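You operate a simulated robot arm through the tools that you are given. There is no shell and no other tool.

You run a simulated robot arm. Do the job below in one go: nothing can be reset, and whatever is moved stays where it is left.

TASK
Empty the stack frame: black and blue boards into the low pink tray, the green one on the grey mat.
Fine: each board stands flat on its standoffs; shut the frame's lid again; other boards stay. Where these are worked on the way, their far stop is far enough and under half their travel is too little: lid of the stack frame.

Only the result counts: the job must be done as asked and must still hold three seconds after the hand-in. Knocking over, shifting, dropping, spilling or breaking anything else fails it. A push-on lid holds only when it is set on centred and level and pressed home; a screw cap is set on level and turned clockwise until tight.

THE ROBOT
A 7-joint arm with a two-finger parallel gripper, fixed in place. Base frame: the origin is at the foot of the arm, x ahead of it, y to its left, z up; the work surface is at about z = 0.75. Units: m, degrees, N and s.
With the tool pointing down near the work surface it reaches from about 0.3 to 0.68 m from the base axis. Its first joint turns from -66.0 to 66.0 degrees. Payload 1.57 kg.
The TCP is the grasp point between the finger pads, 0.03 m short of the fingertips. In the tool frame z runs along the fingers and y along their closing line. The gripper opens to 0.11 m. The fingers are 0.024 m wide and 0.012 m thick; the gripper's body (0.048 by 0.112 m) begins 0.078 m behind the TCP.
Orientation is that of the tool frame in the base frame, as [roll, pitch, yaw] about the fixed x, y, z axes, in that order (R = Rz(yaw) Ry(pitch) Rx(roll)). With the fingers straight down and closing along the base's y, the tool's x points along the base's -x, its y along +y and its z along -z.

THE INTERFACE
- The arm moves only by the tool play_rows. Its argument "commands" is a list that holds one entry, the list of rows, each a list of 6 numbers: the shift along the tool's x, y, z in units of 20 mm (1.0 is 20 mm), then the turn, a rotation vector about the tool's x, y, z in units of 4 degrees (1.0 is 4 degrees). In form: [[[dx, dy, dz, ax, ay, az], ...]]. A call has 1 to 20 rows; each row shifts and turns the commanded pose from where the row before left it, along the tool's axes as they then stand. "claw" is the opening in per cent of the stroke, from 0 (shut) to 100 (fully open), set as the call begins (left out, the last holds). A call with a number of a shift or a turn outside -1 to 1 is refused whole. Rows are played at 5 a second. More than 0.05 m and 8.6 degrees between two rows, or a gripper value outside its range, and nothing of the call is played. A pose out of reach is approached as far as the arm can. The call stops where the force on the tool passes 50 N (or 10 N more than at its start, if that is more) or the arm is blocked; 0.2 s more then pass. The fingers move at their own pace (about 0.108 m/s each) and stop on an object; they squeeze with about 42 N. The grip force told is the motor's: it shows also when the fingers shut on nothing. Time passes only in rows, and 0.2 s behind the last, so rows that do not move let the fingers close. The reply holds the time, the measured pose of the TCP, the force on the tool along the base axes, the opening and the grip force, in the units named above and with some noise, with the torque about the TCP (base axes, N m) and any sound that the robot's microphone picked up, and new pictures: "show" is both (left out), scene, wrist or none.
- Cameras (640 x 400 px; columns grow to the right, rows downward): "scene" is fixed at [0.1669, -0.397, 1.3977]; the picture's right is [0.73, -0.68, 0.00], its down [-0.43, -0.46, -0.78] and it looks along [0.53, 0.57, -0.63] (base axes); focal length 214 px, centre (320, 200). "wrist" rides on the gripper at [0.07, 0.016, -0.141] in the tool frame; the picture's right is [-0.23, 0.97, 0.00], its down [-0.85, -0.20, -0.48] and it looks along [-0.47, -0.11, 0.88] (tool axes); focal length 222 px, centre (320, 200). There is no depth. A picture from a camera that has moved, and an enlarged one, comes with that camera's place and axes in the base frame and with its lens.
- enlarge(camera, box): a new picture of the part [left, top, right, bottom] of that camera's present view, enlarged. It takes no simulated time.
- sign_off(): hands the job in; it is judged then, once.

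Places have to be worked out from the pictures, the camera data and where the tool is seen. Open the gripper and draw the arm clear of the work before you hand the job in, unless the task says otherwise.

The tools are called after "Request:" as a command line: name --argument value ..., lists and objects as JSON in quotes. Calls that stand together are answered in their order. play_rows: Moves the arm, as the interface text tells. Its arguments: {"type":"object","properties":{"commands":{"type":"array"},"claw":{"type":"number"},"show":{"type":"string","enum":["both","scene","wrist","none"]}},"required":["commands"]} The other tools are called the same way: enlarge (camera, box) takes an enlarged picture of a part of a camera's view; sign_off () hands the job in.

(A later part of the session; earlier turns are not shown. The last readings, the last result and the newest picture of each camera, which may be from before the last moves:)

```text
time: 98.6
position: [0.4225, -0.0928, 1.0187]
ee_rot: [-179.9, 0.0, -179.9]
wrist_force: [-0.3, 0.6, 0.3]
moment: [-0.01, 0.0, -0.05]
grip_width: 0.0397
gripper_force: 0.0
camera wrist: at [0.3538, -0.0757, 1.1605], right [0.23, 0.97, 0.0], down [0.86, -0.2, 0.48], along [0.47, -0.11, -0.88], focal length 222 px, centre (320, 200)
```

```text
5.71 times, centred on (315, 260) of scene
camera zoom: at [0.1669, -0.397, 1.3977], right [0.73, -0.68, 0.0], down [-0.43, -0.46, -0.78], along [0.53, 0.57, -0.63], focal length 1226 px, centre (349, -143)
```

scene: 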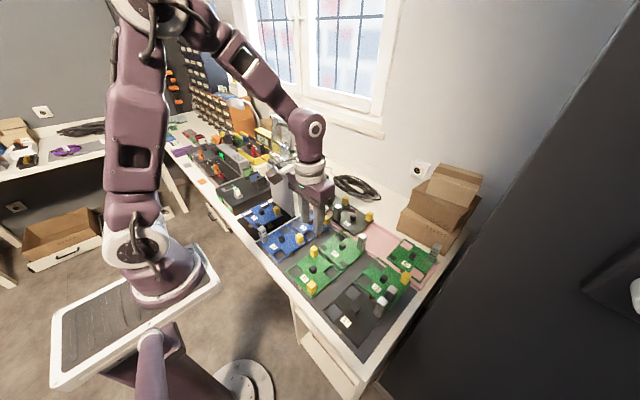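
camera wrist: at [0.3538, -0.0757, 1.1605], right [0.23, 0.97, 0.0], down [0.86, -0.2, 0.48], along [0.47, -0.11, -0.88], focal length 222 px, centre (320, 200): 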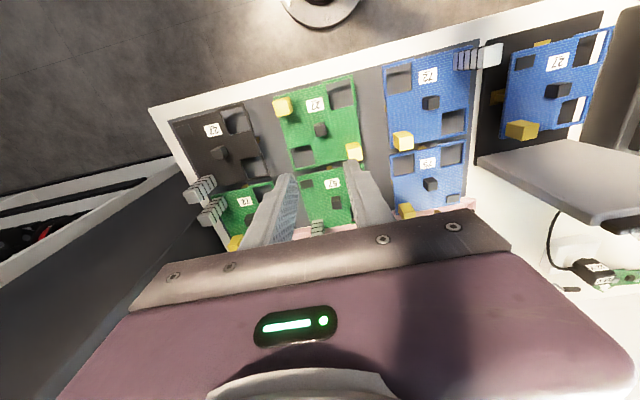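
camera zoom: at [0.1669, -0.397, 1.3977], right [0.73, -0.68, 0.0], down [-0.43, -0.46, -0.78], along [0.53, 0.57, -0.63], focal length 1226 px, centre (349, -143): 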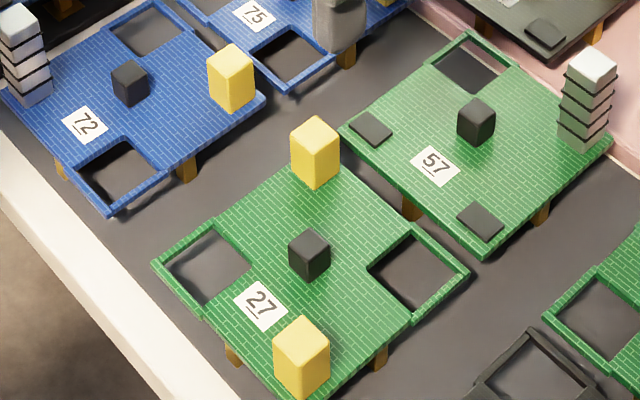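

Green 27 stands flat on the mat, clear of all neighbours. Now back to the frame for the blue board: move in +y and begin tilting 24° forward again.

Request:
play_rows --commands '[[[-0.04, 0.973, 0, 0, 0, 0], [-0.04, 0.973, 0, 0, 0, 0], [-0.04, 0.973, 0, 0, 0, 0], [-0.04, 0.973, 0, 0, 0, 0], [-0.04, 0.973, 0, 0, 0, 0], [-0.04, 0.973, 0, 0, 0, 0], [-0.04, 0.973, 0, 0, 0, 0], [-0.04, 0.973, 0, 0, 0, 0], [-0.04, 0.973, 0, 0, 0, 0], [-0.04, 0.973, 0, 0, 0, 0], [-0.04, 0.973, 0, 0, 0, 0], [-0.04, 0.973, 0, 0, 0, 0], [-0.04, 0.973, 0, 0, 0, 0], [-0.04, 0.973, 0, 0, 0, 0], [-0.04, 0.973, 0, 0, 0, 0], [-0.04, 0.973, 0, 0, 0, 0], [-0.04, 0.973, 0, 0, 0, 0], [-0.04, 0.973, 0, 0, 0, 0], [0, 0, 0, 0, 0, 0]]]'

Request:
enlarge --camera "wrist" --box '[260, 75, 380, 190]'

Request:
enlarge --camera "scene" --box '[235, 190, 295, 230]'

```text
time: 102.6
position: [0.4381, 0.2579, 1.018]
ee_rot: [-179.9, 0.2, -179.9]
wrist_force: [-0.2, -0.2, 0.2]
moment: [0.01, -0.01, -0.01]
grip_width: 0.0396
gripper_force: 0.0
camera wrist: at [0.3685, 0.2764, 1.1597], right [0.23, 0.97, 0.0], down [0.86, -0.2, 0.48], along [0.47, -0.11, -0.88], focal length 222 px, centre (320, 200)
```

scene: 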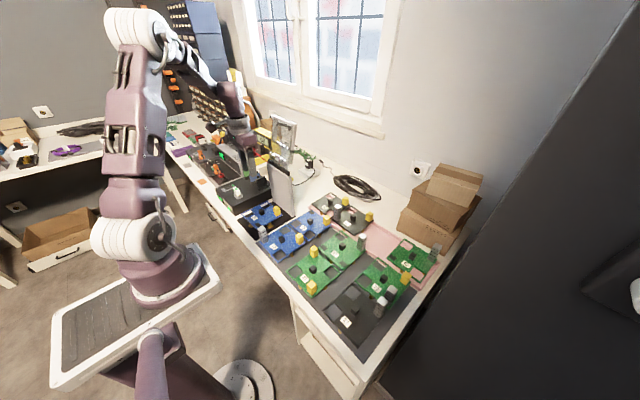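
wrist: 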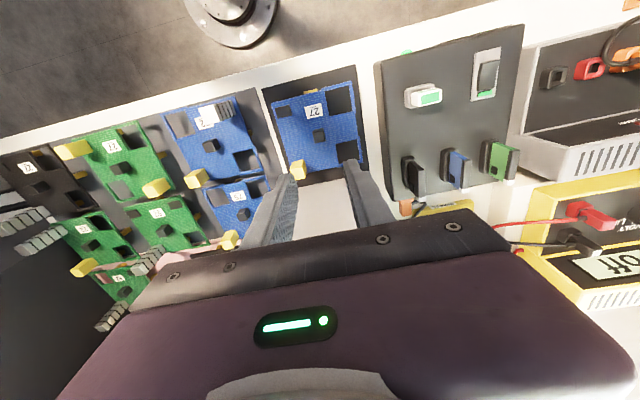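

```text
3.48 times, centred on (320, 132) of wrist
camera zoom: at [0.3685, 0.2764, 1.1597], right [0.23, 0.97, 0.0], down [0.86, -0.2, 0.48], along [0.47, -0.11, -0.88], focal length 773 px, centre (320, 435)
```

zoom: 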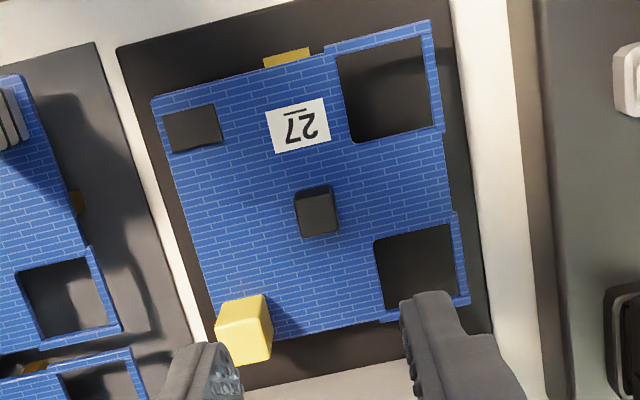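

```text
10.00 times, centred on (265, 210) of scene
camera zoom: at [0.167, -0.397, 1.3977], right [0.73, -0.68, 0.0], down [-0.43, -0.46, -0.78], along [0.53, 0.57, -0.63], focal length 2145 px, centre (870, 100)
```

zoom: 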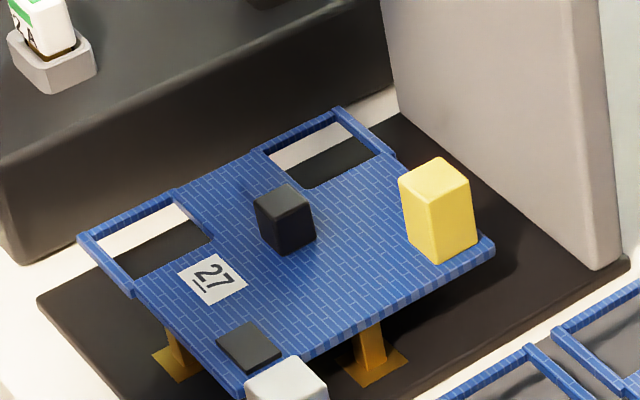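

The blue board's knob is at about (0.446, 0.2575), top z≈0.812. I tilt 24° forward and descend to TCP z≈0.845.

Request:
play_rows --commands '[[[0, 0, 0, 0, -1, 0], [0, 0, 0, 0, -1, 0], [0, 0, 0, 0, -1, 0], [0, 0, 0, 0, -1, 0], [0, 0, 0, 0, -1, 0], [0, 0, 0, 0, -0.97, 0], [0.457, 0, 0.98, 0, 0, 0], [0.457, 0, 0.98, 0, 0, 0], [0.457, 0, 0.98, 0, 0, 0], [0.457, 0, 0.98, 0, 0, 0], [0.457, 0, 0.98, 0, 0, 0], [0.457, 0, 0.98, 0, 0, 0], [0.457, 0, 0.98, 0, 0, 0], [0.457, 0, 0.98, 0, 0, 0], [0, 0, 0, 0, 0, 0]]]'

Request:
enlarge --camera "wrist" --box '[240, 80, 400, 210]'

Request:
enlarge --camera "scene" --box '[235, 180, 295, 225]'

```text
time: 105.8
position: [0.4372, 0.258, 0.8484]
ee_rot: [-179.9, 23.9, -179.8]
wrist_force: [0.8, -0.3, -0.4]
moment: [0.0, 0.01, 0.0]
grip_width: 0.0395
gripper_force: 0.1
camera wrist: at [0.3156, 0.2753, 0.9479], right [0.21, 0.97, 0.09], down [0.59, -0.2, 0.78], along [0.78, -0.11, -0.61], focal length 222 px, centre (320, 200)
```

scene: 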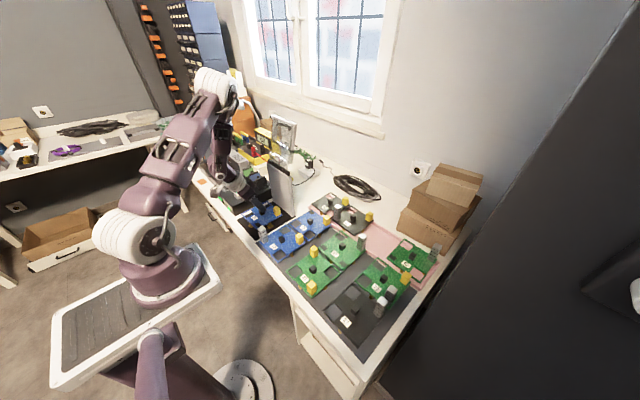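
wrist: 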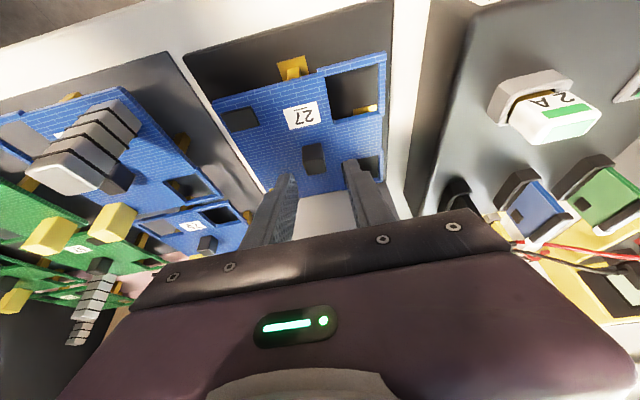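

```text
3.08 times, centred on (320, 145) of wrist
camera zoom: at [0.3156, 0.2753, 0.9479], right [0.21, 0.97, 0.09], down [0.59, -0.2, 0.78], along [0.78, -0.11, -0.61], focal length 684 px, centre (320, 369)
```

zoom: 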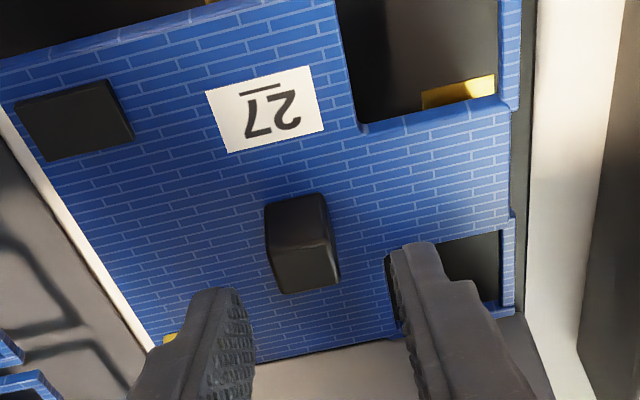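

```text
8.89 times, centred on (265, 202) of scene
camera zoom: at [0.1669, -0.397, 1.3977], right [0.73, -0.68, 0.0], down [-0.43, -0.46, -0.78], along [0.53, 0.57, -0.63], focal length 1906 px, centre (809, 178)
```

zoom: 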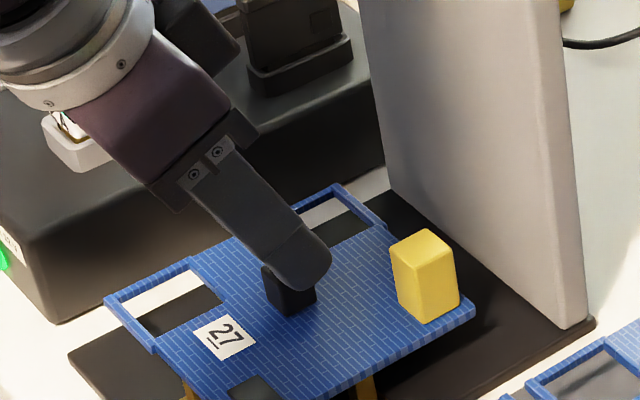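

Good alignment. I descend 17 mm more to grip height.

Request:
play_rows --commands '[[[0.195, 0, 0.378, 0, 0, 0], [0.195, 0, 0.378, 0, 0, 0], [0, 0, 0, 0, 0, 0]]]' --show "none"

Request:
enlarge --camera "scene" --box '[235, 180, 295, 225]'

Request:
enlarge --camera "wrist" --box '[240, 80, 400, 210]'

```text
time: 106.6
position: [0.4354, 0.2583, 0.8304]
ee_rot: [-179.8, 23.9, -179.9]
wrist_force: [0.6, -0.4, 0.9]
moment: [0.01, 0.0, 0.02]
grip_width: 0.0396
gripper_force: 0.0
```

```text
8.89 times, centred on (265, 202) of scene
camera zoom: at [0.1669, -0.397, 1.3977], right [0.73, -0.68, 0.0], down [-0.43, -0.46, -0.78], along [0.53, 0.57, -0.63], focal length 1906 px, centre (809, 178)
```

zoom: 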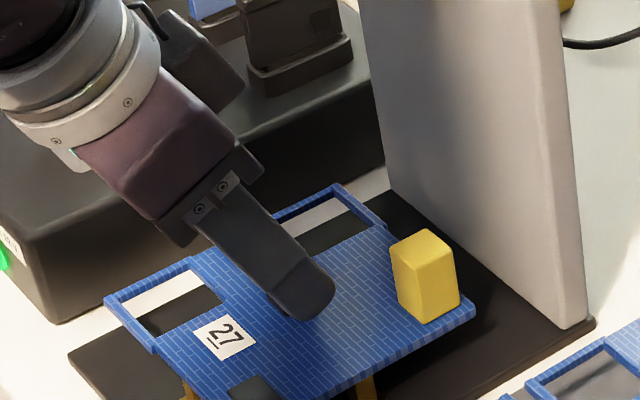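

```text
3.08 times, centred on (320, 145) of wrist
camera zoom: at [0.3141, 0.2753, 0.9303], right [0.21, 0.97, 0.09], down [0.59, -0.2, 0.78], along [0.78, -0.11, -0.61], focal length 684 px, centre (320, 369)
```

zoom: 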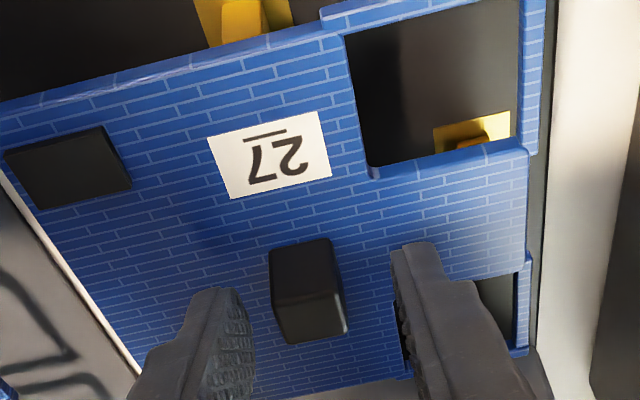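

The tips straddle the knob just above the board. I close and lift 30 mm.

Request:
play_rows --commands '[[[0, 0, 0, 0, 0, 0], [0, 0, 0, 0, 0, 0], [0, 0, 0, 0, 0, 0], [0, 0, 0, 0, 0, 0]]]' --claw 0 --show "none"

Request:
play_rows --commands '[[[-0.203, 0, -0.457, 0, 0, 0], [-0.203, 0, -0.457, 0, 0, 0], [-0.203, 0, -0.457, 0, 0, 0], [-0.203, 0, -0.457, 0, 0, 0], [0, 0, 0, 0, 0, 0]]]'

Request:
enlarge --camera "scene" --box '[230, 175, 300, 230]'

```text
time: 107.6
position: [0.4342, 0.2578, 0.8289]
ee_rot: [-179.9, 23.9, -180.0]
wrist_force: [0.9, 0.0, 0.5]
moment: [0.01, -0.02, 0.01]
grip_width: 0.0171
gripper_force: 32.4
```

```text
time: 108.8
position: [0.4342, 0.2568, 0.8686]
ee_rot: [-180.0, 23.9, -179.7]
wrist_force: [-0.3, -0.7, -0.2]
moment: [-0.03, 0.0, -0.02]
grip_width: 0.0171
gripper_force: 31.7
camera wrist: at [0.3136, 0.2742, 0.9699], right [0.21, 0.97, 0.09], down [0.59, -0.2, 0.78], along [0.78, -0.11, -0.61], focal length 222 px, centre (320, 200)
```

scene: 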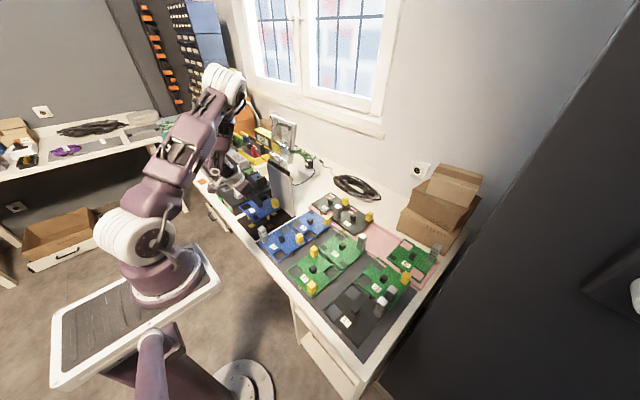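
wrist: 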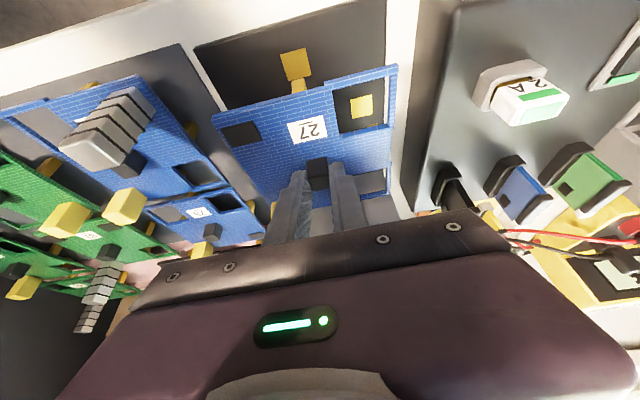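

```text
7.27 times, centred on (265, 202) of scene
camera zoom: at [0.167, -0.397, 1.3977], right [0.73, -0.68, 0.0], down [-0.43, -0.46, -0.78], along [0.53, 0.57, -0.63], focal length 1560 px, centre (720, 182)
```

zoom: 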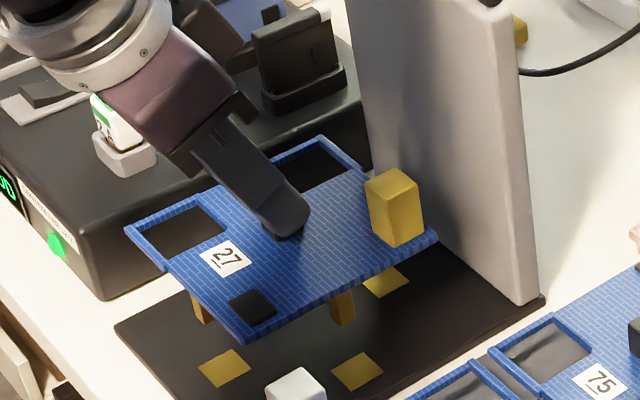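

The blue board hangs level; the gold pads belong to the frame base. I lift on to z≈0.985 and move −y clear of the frame.

Request:
play_rows --commands '[[[-0.393, 0, -0.883, 0, 0, 0], [-0.393, 0, -0.883, 0, 0, 0], [-0.393, 0, -0.883, 0, 0, 0], [-0.393, 0, -0.883, 0, 0, 0], [-0.393, 0, -0.883, 0, 0, 0], [-0.393, 0, -0.883, 0, 0, 0], [0, -0.6, 0, 0, 0, 0], [0, -0.97, 0, 0, 0, 0], [0, -0.97, 0, 0, 0, 0], [0, -0.97, 0, 0, 0, 0], [0, -0.97, 0, 0, 0, 0], [0, -0.97, 0, 0, 0, 0], [0, -0.97, 0, 0, 0, 0], [0, -0.97, 0, 0, 0, 0], [0, -0.97, 0, 0, 0, 0], [0, 0, 0, 0, 0, 0]]]' --show "scene"

Request:
play_rows --commands '[[[-0.6, -0.6, 0.267, 0, 0, 0], [-0.903, -0.92, 0.402, 0, 0, 0], [-0.903, -0.92, 0.402, 0, 0, 0], [-0.903, -0.92, 0.402, 0, 0, 0], [-0.903, -0.92, 0.402, 0, 0, 0], [-0.903, -0.92, 0.402, 0, 0, 0], [-0.903, -0.92, 0.402, 0, 0, 0], [-0.903, -0.92, 0.402, 0, 0, 0], [-0.903, -0.92, 0.402, 0, 0, 0], [-0.903, -0.92, 0.402, 0, 0, 0], [-0.903, -0.92, 0.402, 0, 0, 0], [-0.903, -0.92, 0.402, 0, 0, 0], [-0.903, -0.92, 0.402, 0, 0, 0], [0, 0, 0, 0, 0, 0]]]'

```text
time: 112.2
position: [0.4361, 0.09, 0.9876]
ee_rot: [-179.9, 23.8, -179.8]
wrist_force: [-0.2, -0.2, -0.4]
moment: [0.03, -0.03, 0.02]
grip_width: 0.0169
gripper_force: 31.8
```

scene: 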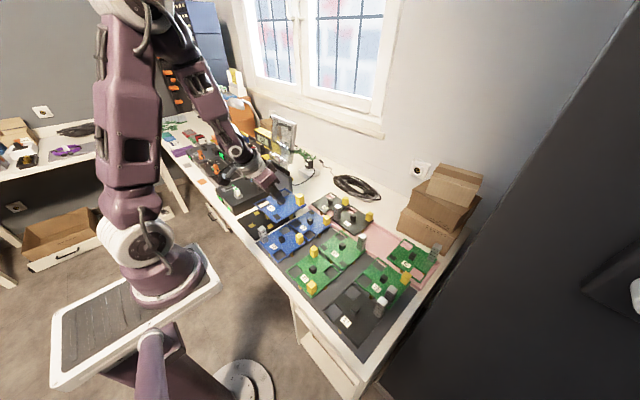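

```text
time: 115.2
position: [0.6861, -0.1424, 0.9851]
ee_rot: [-179.9, 23.7, -179.7]
wrist_force: [-0.1, 0.1, -0.8]
moment: [0.03, 0.05, -0.06]
grip_width: 0.0169
gripper_force: 32.3
camera wrist: at [0.5658, -0.1244, 1.0855], right [0.21, 0.97, 0.09], down [0.59, -0.2, 0.78], along [0.78, -0.11, -0.61], focal length 222 px, centre (320, 200)
```

scene: 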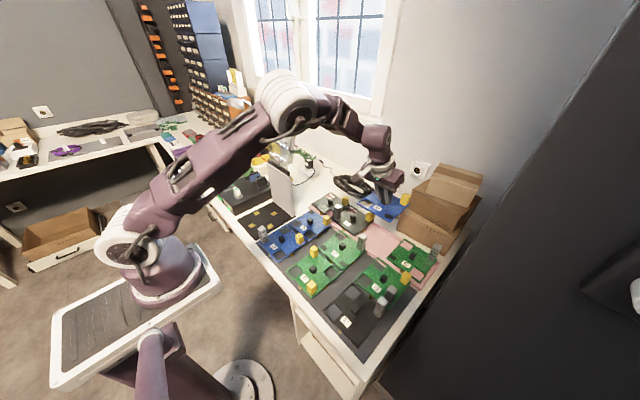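
wrist: 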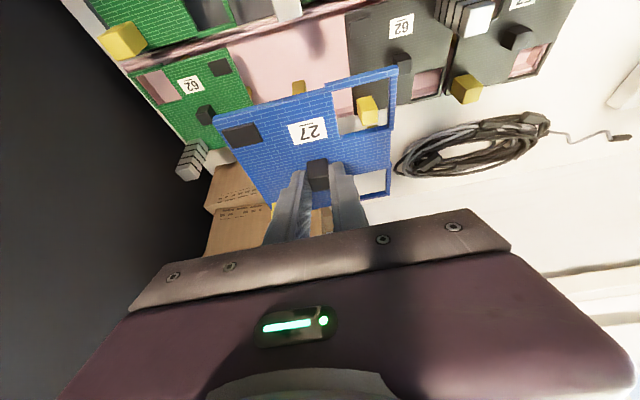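

The blue board is above the gap between black 62 and green 62. I correct by +8 mm in x and −10 mm in y and descend to TCP z≈0.86.

Request:
play_rows --commands '[[[-0.365, -0.5, 0.163, 0, 0, 0], [0.424, 0, 0.951, 0, 0, 0], [0.424, 0, 0.951, 0, 0, 0], [0.424, 0, 0.951, 0, 0, 0], [0.424, 0, 0.951, 0, 0, 0], [0.424, 0, 0.951, 0, 0, 0], [0.424, 0, 0.951, 0, 0, 0], [0, 0, 0, 0, 0, 0]]]'

Request:
enlarge --camera "scene" --box '[340, 195, 450, 275]'

Request:
enlarge --camera "wrist" --box '[130, 20, 450, 215]'

```text
time: 117.0
position: [0.6942, -0.1516, 0.8623]
ee_rot: [-179.8, 23.9, -179.8]
wrist_force: [-0.3, 0.6, -0.6]
moment: [-0.01, -0.01, -0.02]
grip_width: 0.0166
gripper_force: 32.3
camera wrist: at [0.5737, -0.1342, 0.9623], right [0.21, 0.97, 0.09], down [0.59, -0.2, 0.78], along [0.78, -0.11, -0.61], focal length 222 px, centre (320, 200)
```

scene: 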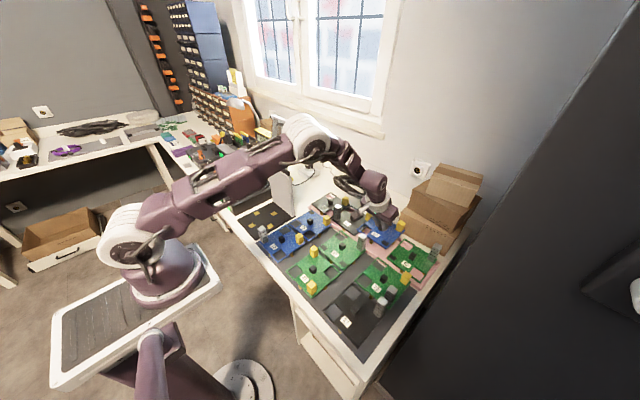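
wrist: 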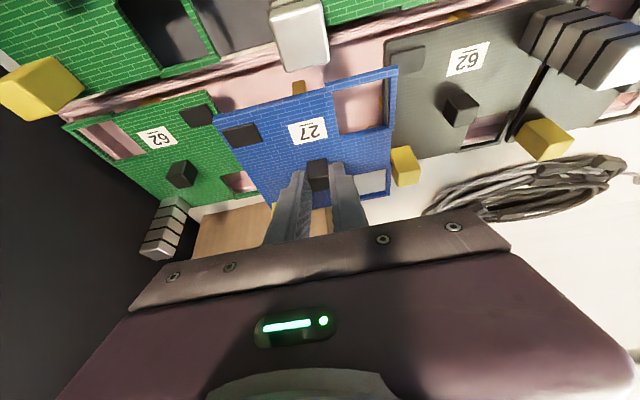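

```text
5.00 times, centred on (395, 235) of scene
camera zoom: at [0.167, -0.397, 1.3977], right [0.73, -0.68, 0.0], down [-0.43, -0.46, -0.78], along [0.53, 0.57, -0.63], focal length 1072 px, centre (-55, 25)
```

zoom: 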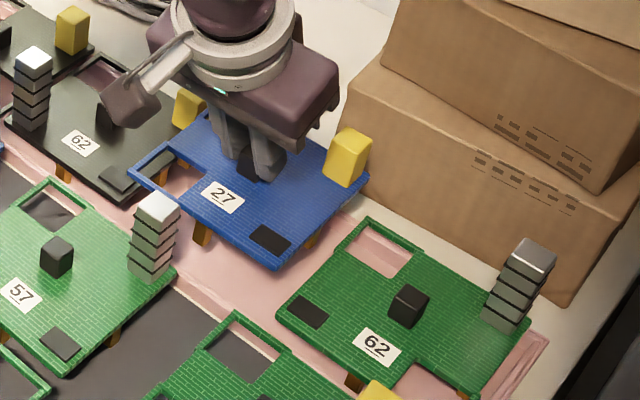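

```text
2.00 times, centred on (290, 118) of wrist
camera zoom: at [0.5737, -0.1342, 0.9623], right [0.21, 0.97, 0.09], down [0.59, -0.2, 0.78], along [0.78, -0.11, -0.61], focal length 444 px, centre (380, 365)
```

zoom: 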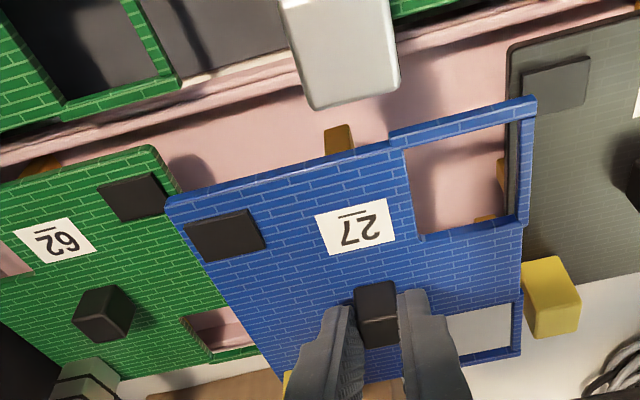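

The board is between its neighbours with a slightly smaller margin towards black 62. I take tighter enlargements to check before the final correction.

Request:
enlarge --camera "scene" --box '[350, 205, 410, 250]'

Request:
enlarge --camera "wrist" --box '[190, 30, 300, 140]'

Request:
enlarge --camera "wrist" --box '[310, 30, 430, 150]'

```text
8.89 times, centred on (380, 228) of scene
camera zoom: at [0.167, -0.397, 1.3977], right [0.73, -0.68, 0.0], down [-0.43, -0.46, -0.78], along [0.53, 0.57, -0.63], focal length 1906 px, centre (-213, -44)
```

zoom: 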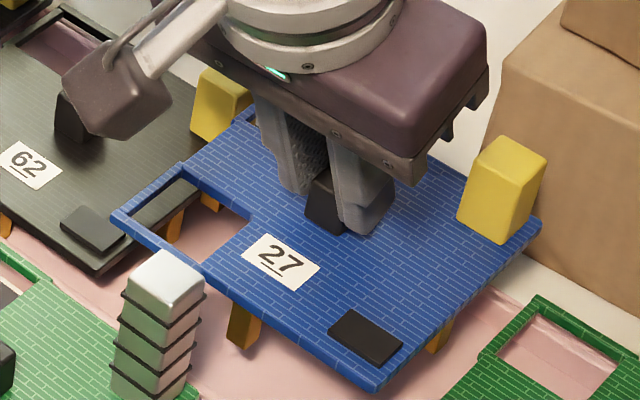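

```text
3.64 times, centred on (245, 85) of wrist
camera zoom: at [0.5737, -0.1342, 0.9623], right [0.21, 0.97, 0.09], down [0.59, -0.2, 0.78], along [0.78, -0.11, -0.61], focal length 808 px, centre (593, 618)
```

zoom: 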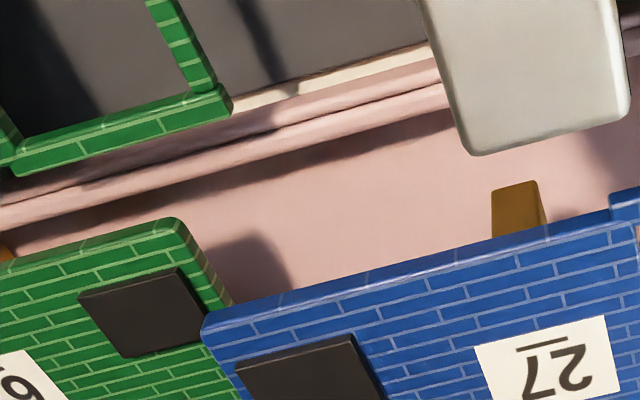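

```text
3.33 times, centred on (370, 90) of wrist
camera zoom: at [0.5737, -0.1342, 0.9623], right [0.21, 0.97, 0.09], down [0.59, -0.2, 0.78], along [0.78, -0.11, -0.61], focal length 740 px, centre (153, 567)
```

zoom: 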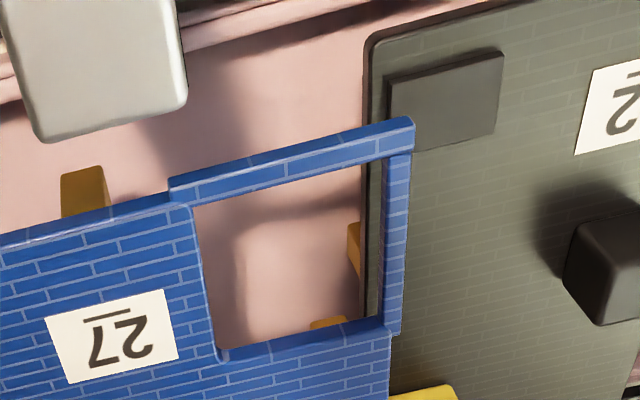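

Margins are about 6 mm to black 62 and 10 mm to green 62; the near foot is inside the rim. I shift 2 mm in −y and lower 24 mm.

Request:
play_rows --commands '[[[0.163, -0.1, 0.365, 0, 0, 0], [0.163, 0, 0.365, 0, 0, 0], [0.163, 0, 0.365, 0, 0, 0], [0, 0, 0, 0, 0, 0]]]'

Request:
enlarge --camera "scene" --box '[350, 205, 410, 250]'

Request:
enlarge --camera "wrist" --box '[180, 30, 430, 210]'

```text
time: 118.0
position: [0.6939, -0.154, 0.8381]
ee_rot: [-179.8, 24.1, -179.8]
wrist_force: [0.5, 0.1, 13.7]
moment: [-0.02, -1.02, 0.0]
grip_width: 0.0169
gripper_force: 32.1
camera wrist: at [0.5728, -0.1368, 0.938], right [0.21, 0.97, 0.09], down [0.59, -0.2, 0.79], along [0.78, -0.11, -0.61], focal length 222 px, centre (320, 200)
```

scene: 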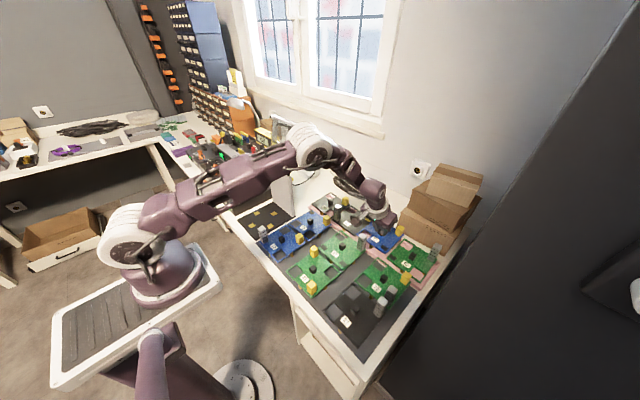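
wrist: 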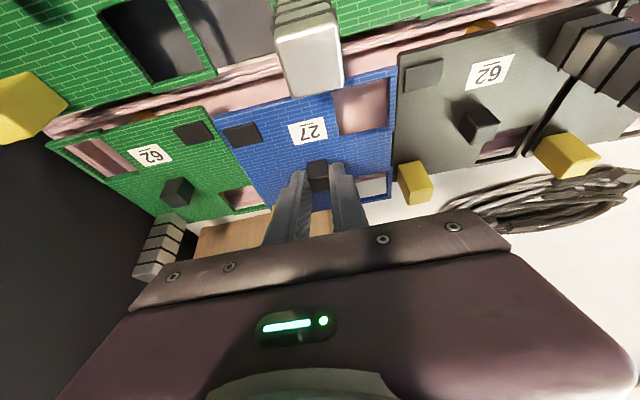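

```text
8.89 times, centred on (380, 228) of scene
camera zoom: at [0.1666, -0.3969, 1.3978], right [0.73, -0.68, 0.0], down [-0.43, -0.46, -0.78], along [0.53, 0.57, -0.63], focal length 1906 px, centre (-213, -44)
```

zoom: 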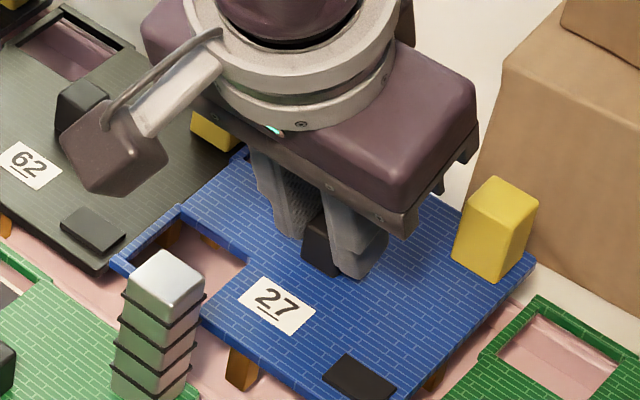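

```text
2.22 times, centred on (305, 120) of wrist
camera zoom: at [0.5728, -0.1368, 0.938], right [0.21, 0.97, 0.09], down [0.59, -0.2, 0.79], along [0.78, -0.11, -0.61], focal length 494 px, centre (353, 378)
```

zoom: 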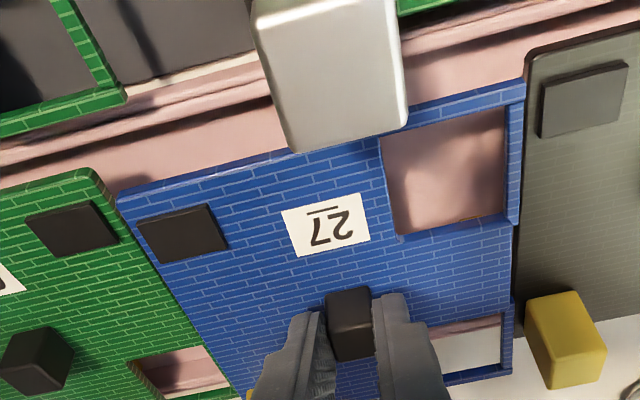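

A force of 14 N with a moment of −1.0 Nm already here (about 16 mm above rest) means the far foot is touching the far rim of the tray. I look closer before moving.

Request:
enlarge --camera "wrist" --box '[330, 160, 440, 215]'

Request:
enlarge --camera "scene" --box '[385, 215, 425, 250]'

```text
5.82 times, centred on (385, 188) of wrist
camera zoom: at [0.5728, -0.1368, 0.938], right [0.21, 0.97, 0.09], down [0.59, -0.2, 0.79], along [0.78, -0.11, -0.61], focal length 1292 px, centre (-58, 273)
```

zoom: 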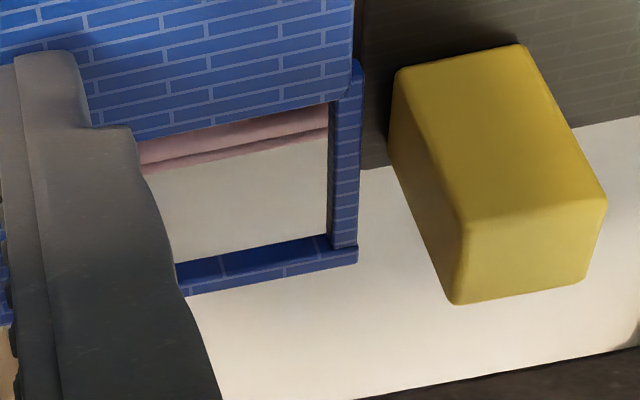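

```text
11.43 times, centred on (405, 232) of scene
camera zoom: at [0.1666, -0.3969, 1.3978], right [0.73, -0.68, 0.0], down [-0.43, -0.46, -0.78], along [0.53, 0.57, -0.63], focal length 2451 px, centre (-651, -171)
```

zoom: 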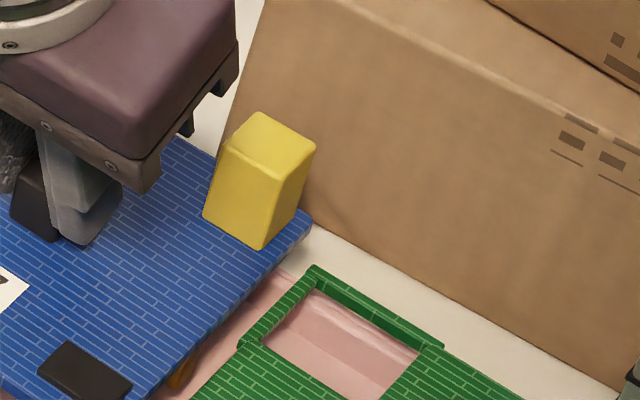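

The contact sits at x≈0.768 in line with the TCP, so it is the far foot on the rim. I lift 10 mm off and see how the board hangs.

Request:
play_rows --commands '[[[-0.203, 0, -0.457, 0, 0, 0], [0, 0, 0, 0, 0, 0]]]'

Request:
enlarge --camera "scene" --box '[350, 205, 410, 250]'

Request:
enlarge --camera "wrist" --box '[180, 30, 430, 210]'

```text
time: 118.6
position: [0.6916, -0.1542, 0.8458]
ee_rot: [-179.9, 23.8, -179.9]
wrist_force: [0.5, 0.3, -0.9]
moment: [0.02, 0.01, -0.02]
grip_width: 0.0169
gripper_force: 32.0
camera wrist: at [0.5714, -0.1374, 0.9463], right [0.21, 0.97, 0.09], down [0.59, -0.2, 0.78], along [0.78, -0.11, -0.62], focal length 222 px, centre (320, 200)
```

scene: 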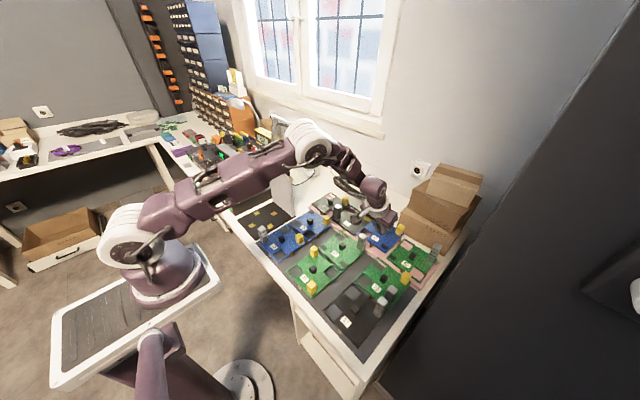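
wrist: 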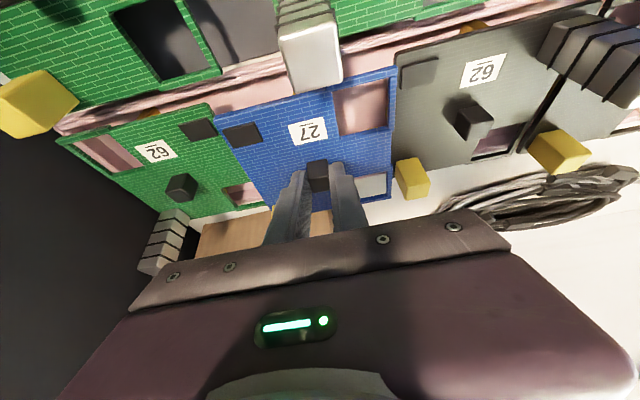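

```text
8.89 times, centred on (380, 228) of scene
camera zoom: at [0.167, -0.397, 1.3977], right [0.73, -0.68, 0.0], down [-0.43, -0.46, -0.78], along [0.53, 0.57, -0.63], focal length 1906 px, centre (-213, -44)
```

zoom: 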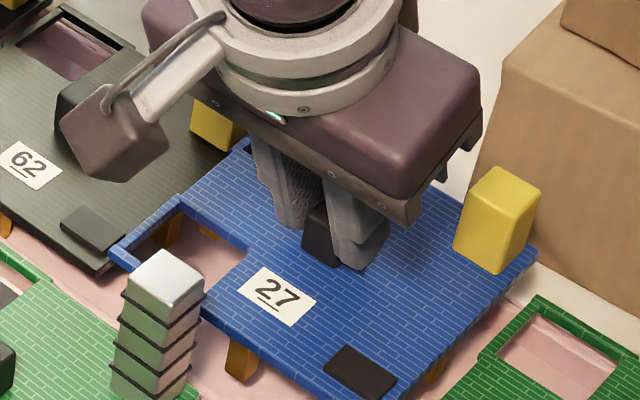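

```text
2.22 times, centred on (305, 120) of wrist
camera zoom: at [0.5714, -0.1374, 0.9463], right [0.21, 0.97, 0.09], down [0.59, -0.2, 0.78], along [0.78, -0.11, -0.62], focal length 494 px, centre (353, 378)
```

zoom: 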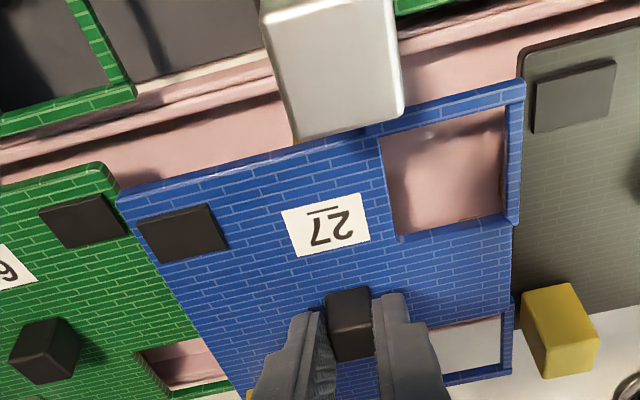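

The board has pitched slightly in the grip (near side a bit low), which will level itself on landing. I look at the near foot relative to the near rim.

Request:
enlarge --camera "scene" --box '[360, 230, 400, 260]'

Request:
enlarge --camera "scene" --box '[390, 215, 440, 255]'

```text
13.33 times, centred on (380, 245) of scene
camera zoom: at [0.167, -0.397, 1.3977], right [0.73, -0.68, 0.0], down [-0.43, -0.46, -0.78], along [0.53, 0.57, -0.63], focal length 2860 px, centre (-480, -400)
```

zoom: 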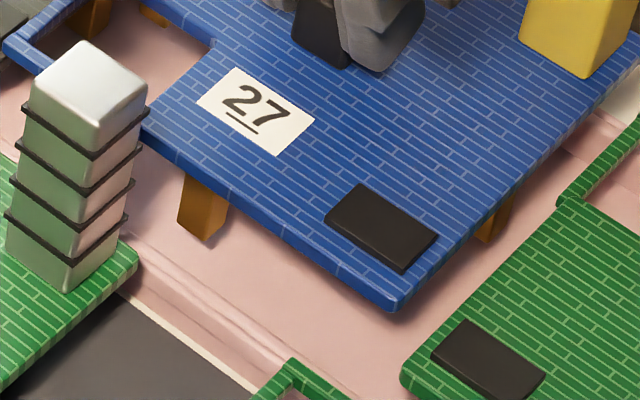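

```text
10.00 times, centred on (415, 235) of scene
camera zoom: at [0.167, -0.397, 1.3977], right [0.73, -0.68, 0.0], down [-0.43, -0.46, -0.78], along [0.53, 0.57, -0.63], focal length 2145 px, centre (-630, -150)
```

zoom: 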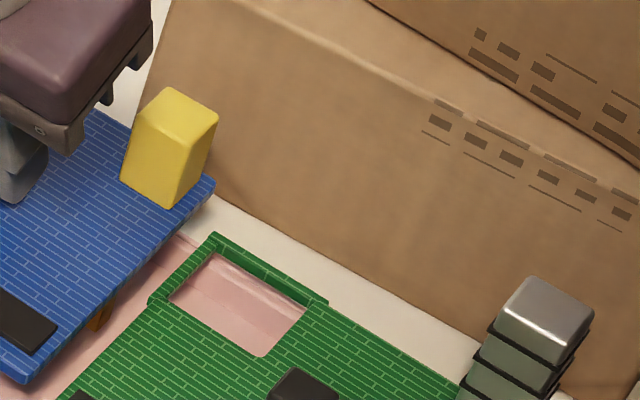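

I zoom in further on near foot and near rim.

Request:
enlarge --camera "scene" --box '[366, 240, 392, 258]'

Request:
enlarge --camera "scene" --box '[310, 195, 345, 220]'

Request:
enlarge --camera "wrist" --box '[325, 55, 405, 145]'

```text
16.00 times, centred on (379, 249) of scene
camera zoom: at [0.167, -0.397, 1.3977], right [0.73, -0.68, 0.0], down [-0.43, -0.46, -0.78], along [0.53, 0.57, -0.63], focal length 3432 px, centre (-624, -584)
```

zoom: 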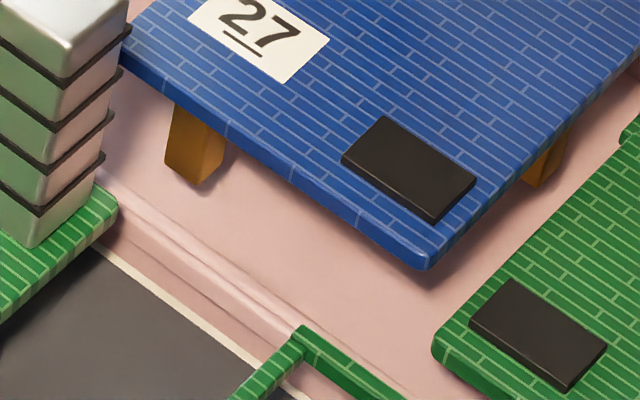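

```text
16.00 times, centred on (328, 208) of scene
camera zoom: at [0.167, -0.397, 1.3977], right [0.73, -0.68, 0.0], down [-0.43, -0.46, -0.78], along [0.53, 0.57, -0.63], focal length 3432 px, centre (200, 80)
```

zoom: 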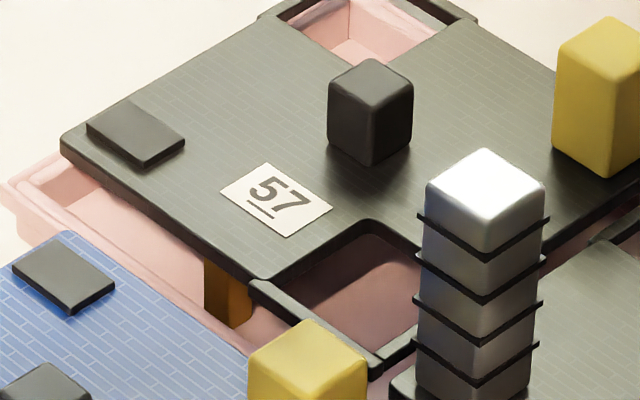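

```text
4.44 times, centred on (365, 100) of wrist
camera zoom: at [0.5714, -0.1374, 0.9463], right [0.21, 0.97, 0.09], down [0.59, -0.2, 0.78], along [0.78, -0.11, -0.62], focal length 987 px, centre (120, 644)
```

zoom: 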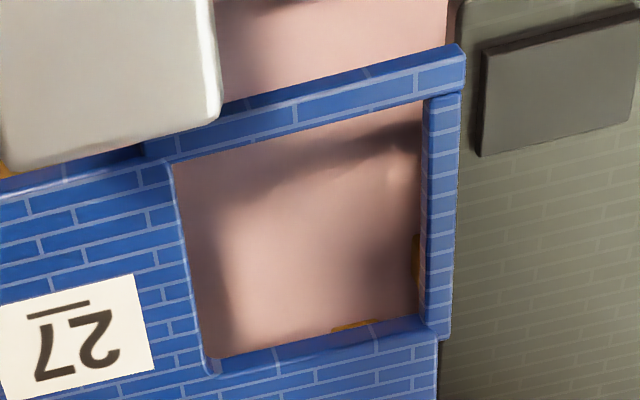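

The x position relative to the near rim is much like that of board 57, so the slack on the far side must be only a couple of millimetres short. I shift 3 mm in −x and lower 6 mm to feel again.

Request:
play_rows --commands '[[[0.137, 0, -0.061, 0, 0, 0], [0.061, 0, 0.137, 0, 0, 0], [0.061, 0, 0.137, 0, 0, 0], [0, 0, 0, 0, 0, 0]]]' --show "none"

Request:
play_rows --commands '[[[0.051, 0, 0.114, 0, 0, 0], [0, 0, 0, 0, 0, 0]]]' --show "none"

```text
time: 119.6
position: [0.6896, -0.1544, 0.8418]
ee_rot: [-179.8, 23.8, -179.7]
wrist_force: [0.5, 0.3, 0.2]
moment: [0.02, -0.02, -0.01]
grip_width: 0.0171
gripper_force: 32.2
```

```text
time: 120.2
position: [0.6907, -0.1551, 0.8392]
ee_rot: [-179.9, 23.8, -179.8]
wrist_force: [0.1, -0.8, -0.4]
moment: [0.0, 0.0, -0.02]
grip_width: 0.0171
gripper_force: 32.1
```

No contact at 0.839 now. I continue down in 2 mm steps.

Request:
play_rows --commands '[[[0.0407, 0, 0.0914, 0, 0, 0], [0, 0, 0, 0, 0, 0]]]' --show "none"

Request:
play_rows --commands '[[[0.0407, 0, 0.0914, 0, 0, 0], [0, 0, 0, 0, 0, 0]]]' --show "none"

```text
time: 120.8
position: [0.6909, -0.1545, 0.837]
ee_rot: [-179.9, 23.8, -179.9]
wrist_force: [-0.4, 0.8, -0.8]
moment: [-0.01, 0.02, 0.0]
grip_width: 0.017
gripper_force: 32.0
```

```text
time: 121.4
position: [0.6889, -0.1541, 0.8342]
ee_rot: [-179.9, 23.8, -179.9]
wrist_force: [-0.6, 0.4, -0.2]
moment: [0.01, 0.03, -0.01]
grip_width: 0.0172
gripper_force: 32.7
```

It passes now. I go on: two 4 mm steps, then check.

Request:
play_rows --commands '[[[0.0813, 0, 0.1827, 0, 0, 0], [0, 0, 0, 0, 0, 0]]]' --show "none"

Request:
play_rows --commands '[[[0.0407, 0, 0.0914, 0, 0, 0], [0, 0, 0, 0, 0, 0]]]' --show "none"

Request:
enlarge --camera "scene" --box '[350, 205, 410, 250]'

```text
time: 122.0
position: [0.6903, -0.1539, 0.8318]
ee_rot: [-179.8, 24.0, -179.8]
wrist_force: [-1.1, -0.8, -0.7]
moment: [0.02, 0.03, 0.0]
grip_width: 0.0171
gripper_force: 32.3
```

```text
time: 122.6
position: [0.6906, -0.1553, 0.8287]
ee_rot: [-179.9, 23.8, -179.9]
wrist_force: [-0.5, 0.3, 0.1]
moment: [0.02, -0.02, 0.03]
grip_width: 0.0172
gripper_force: 31.8
```

```text
8.89 times, centred on (380, 228) of scene
camera zoom: at [0.167, -0.397, 1.3977], right [0.73, -0.68, 0.0], down [-0.43, -0.46, -0.78], along [0.53, 0.57, -0.63], focal length 1906 px, centre (-213, -44)
```

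zoom: 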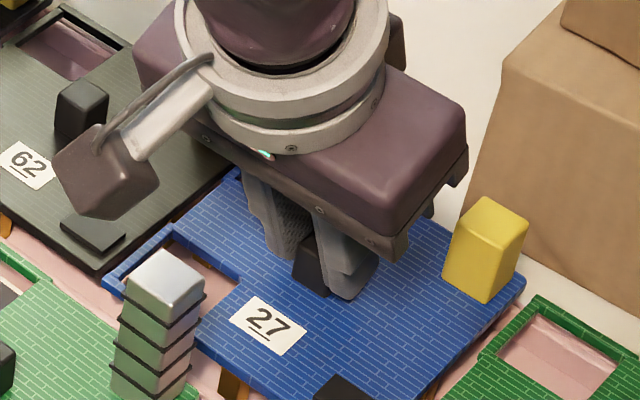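

Still free at 0.829. Two more 2 mm steps.

Request:
play_rows --commands '[[[0.0407, 0, 0.0914, 0, 0, 0], [0, 0, 0, 0, 0, 0]]]' --show "none"

Request:
play_rows --commands '[[[0.0407, 0, 0.0914, 0, 0, 0], [0, 0, 0, 0, 0, 0]]]' --show "none"

```text
time: 123.2
position: [0.6899, -0.1543, 0.8285]
ee_rot: [-179.8, 24.0, -179.8]
wrist_force: [-1.9, -0.8, 13.0]
moment: [-0.08, 0.79, 0.04]
grip_width: 0.017
gripper_force: 32.0
```

```text
time: 123.8
position: [0.6918, -0.1532, 0.8261]
ee_rot: [-179.8, 24.1, -179.9]
wrist_force: [6.5, -1.8, 17.3]
moment: [-0.1, 0.46, 0.05]
grip_width: 0.0168
gripper_force: 31.8
```

Contact on the near foot, about 6 mm above the expected rest height, likely because the board is pitched near-side-down in the grip. I look closely.

Request:
enlarge --camera "scene" --box '[350, 210, 410, 255]'

Request:
enlarge --camera "scene" --box '[366, 240, 392, 258]'

Request:
enlarge --camera "wrist" --box '[180, 30, 430, 210]'

```text
8.89 times, centred on (380, 232) of scene
camera zoom: at [0.1667, -0.397, 1.3978], right [0.73, -0.68, 0.0], down [-0.43, -0.46, -0.78], along [0.53, 0.57, -0.63], focal length 1906 px, centre (-213, -89)
```

zoom: 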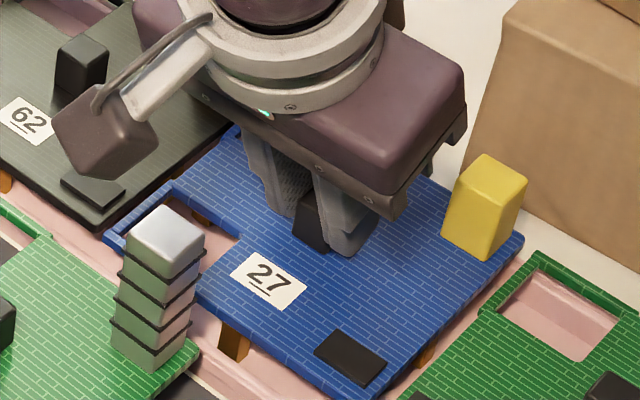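

```text
16.00 times, centred on (379, 249) of scene
camera zoom: at [0.1667, -0.397, 1.3978], right [0.73, -0.68, 0.0], down [-0.43, -0.46, -0.78], along [0.53, 0.57, -0.63], focal length 3432 px, centre (-624, -584)
```

zoom: 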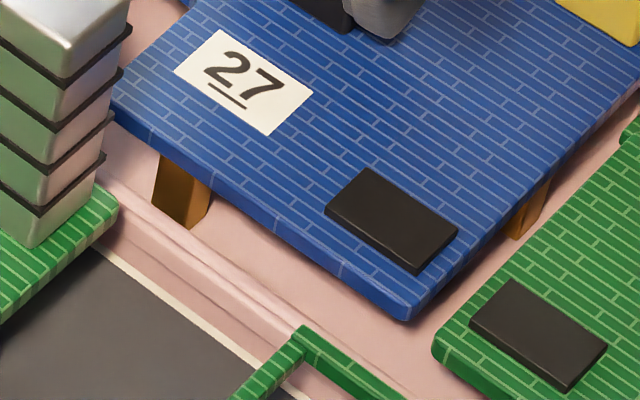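

```text
2.22 times, centred on (305, 120) of wrist
camera zoom: at [0.5706, -0.1365, 0.9261], right [0.21, 0.97, 0.09], down [0.59, -0.2, 0.79], along [0.78, -0.11, -0.61], focal length 494 px, centre (353, 378)
```

zoom: 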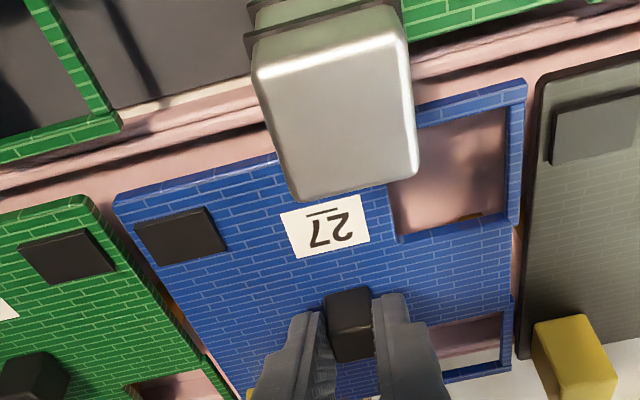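

Blue 27's near and far edges are now in line with green 62's, so it is level and on the tray floor (it only slid a little in the grip). I relieve 1 mm and check the force.

Request:
play_rows --commands '[[[-0.0203, 0, -0.0457, 0, 0, 0], [0, 0, 0, 0, 0, 0]]]' --show "none"

```text
time: 124.4
position: [0.6911, -0.1535, 0.8254]
ee_rot: [-179.7, 23.9, -179.8]
wrist_force: [4.9, -1.6, 15.6]
moment: [-0.06, 0.34, 0.02]
grip_width: 0.0171
gripper_force: 31.8
```

Still 15 N of load; I relieve another 1.5 mm.

Request:
play_rows --commands '[[[-0.0305, 0, -0.0685, 0, 0, 0], [0, 0, 0, 0, 0, 0]]]' --show "none"

Request:
enlarge --camera "scene" --box '[350, 210, 410, 255]'

```text
time: 125.0
position: [0.69, -0.1544, 0.8258]
ee_rot: [-179.9, 23.7, 180.0]
wrist_force: [-0.4, 0.9, -0.4]
moment: [0.0, -0.01, -0.02]
grip_width: 0.017
gripper_force: 32.1
```

```text
8.89 times, centred on (380, 232) of scene
camera zoom: at [0.167, -0.397, 1.3977], right [0.73, -0.68, 0.0], down [-0.43, -0.46, -0.78], along [0.53, 0.57, -0.63], focal length 1906 px, centre (-213, -89)
```

zoom: 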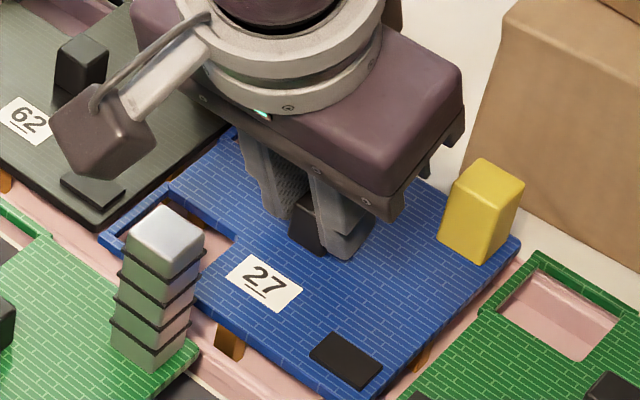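

The load is gone, but the board sprang back about 2 mm in −x, so its near foot was leaning on the near rim. I look at the near foot once more.

Request:
enlarge --camera "scene" --box '[366, 240, 392, 258]'

Request:
enlarge --camera "scene" --box '[396, 225, 422, 243]'

```text
16.00 times, centred on (379, 249) of scene
camera zoom: at [0.167, -0.397, 1.3977], right [0.73, -0.68, 0.0], down [-0.43, -0.46, -0.78], along [0.53, 0.57, -0.63], focal length 3432 px, centre (-624, -584)
```

zoom: 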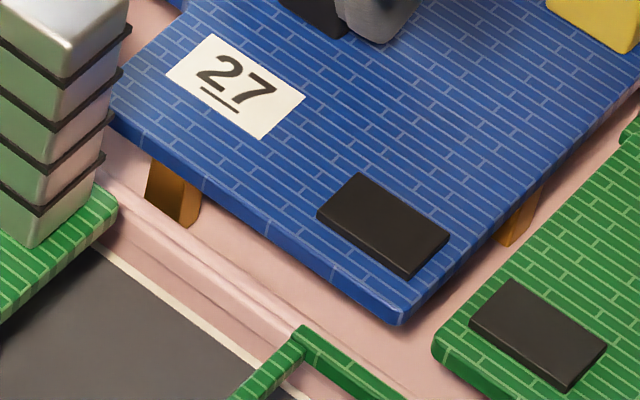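

```text
16.00 times, centred on (409, 234) of scene
camera zoom: at [0.167, -0.397, 1.3977], right [0.73, -0.68, 0.0], down [-0.43, -0.46, -0.78], along [0.53, 0.57, -0.63], focal length 3432 px, centre (-1104, -344)
```

zoom: 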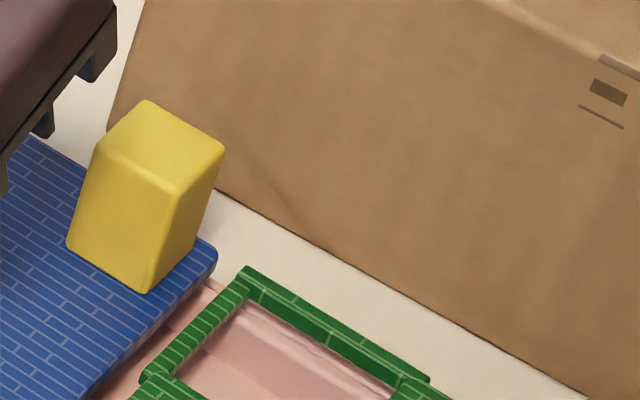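

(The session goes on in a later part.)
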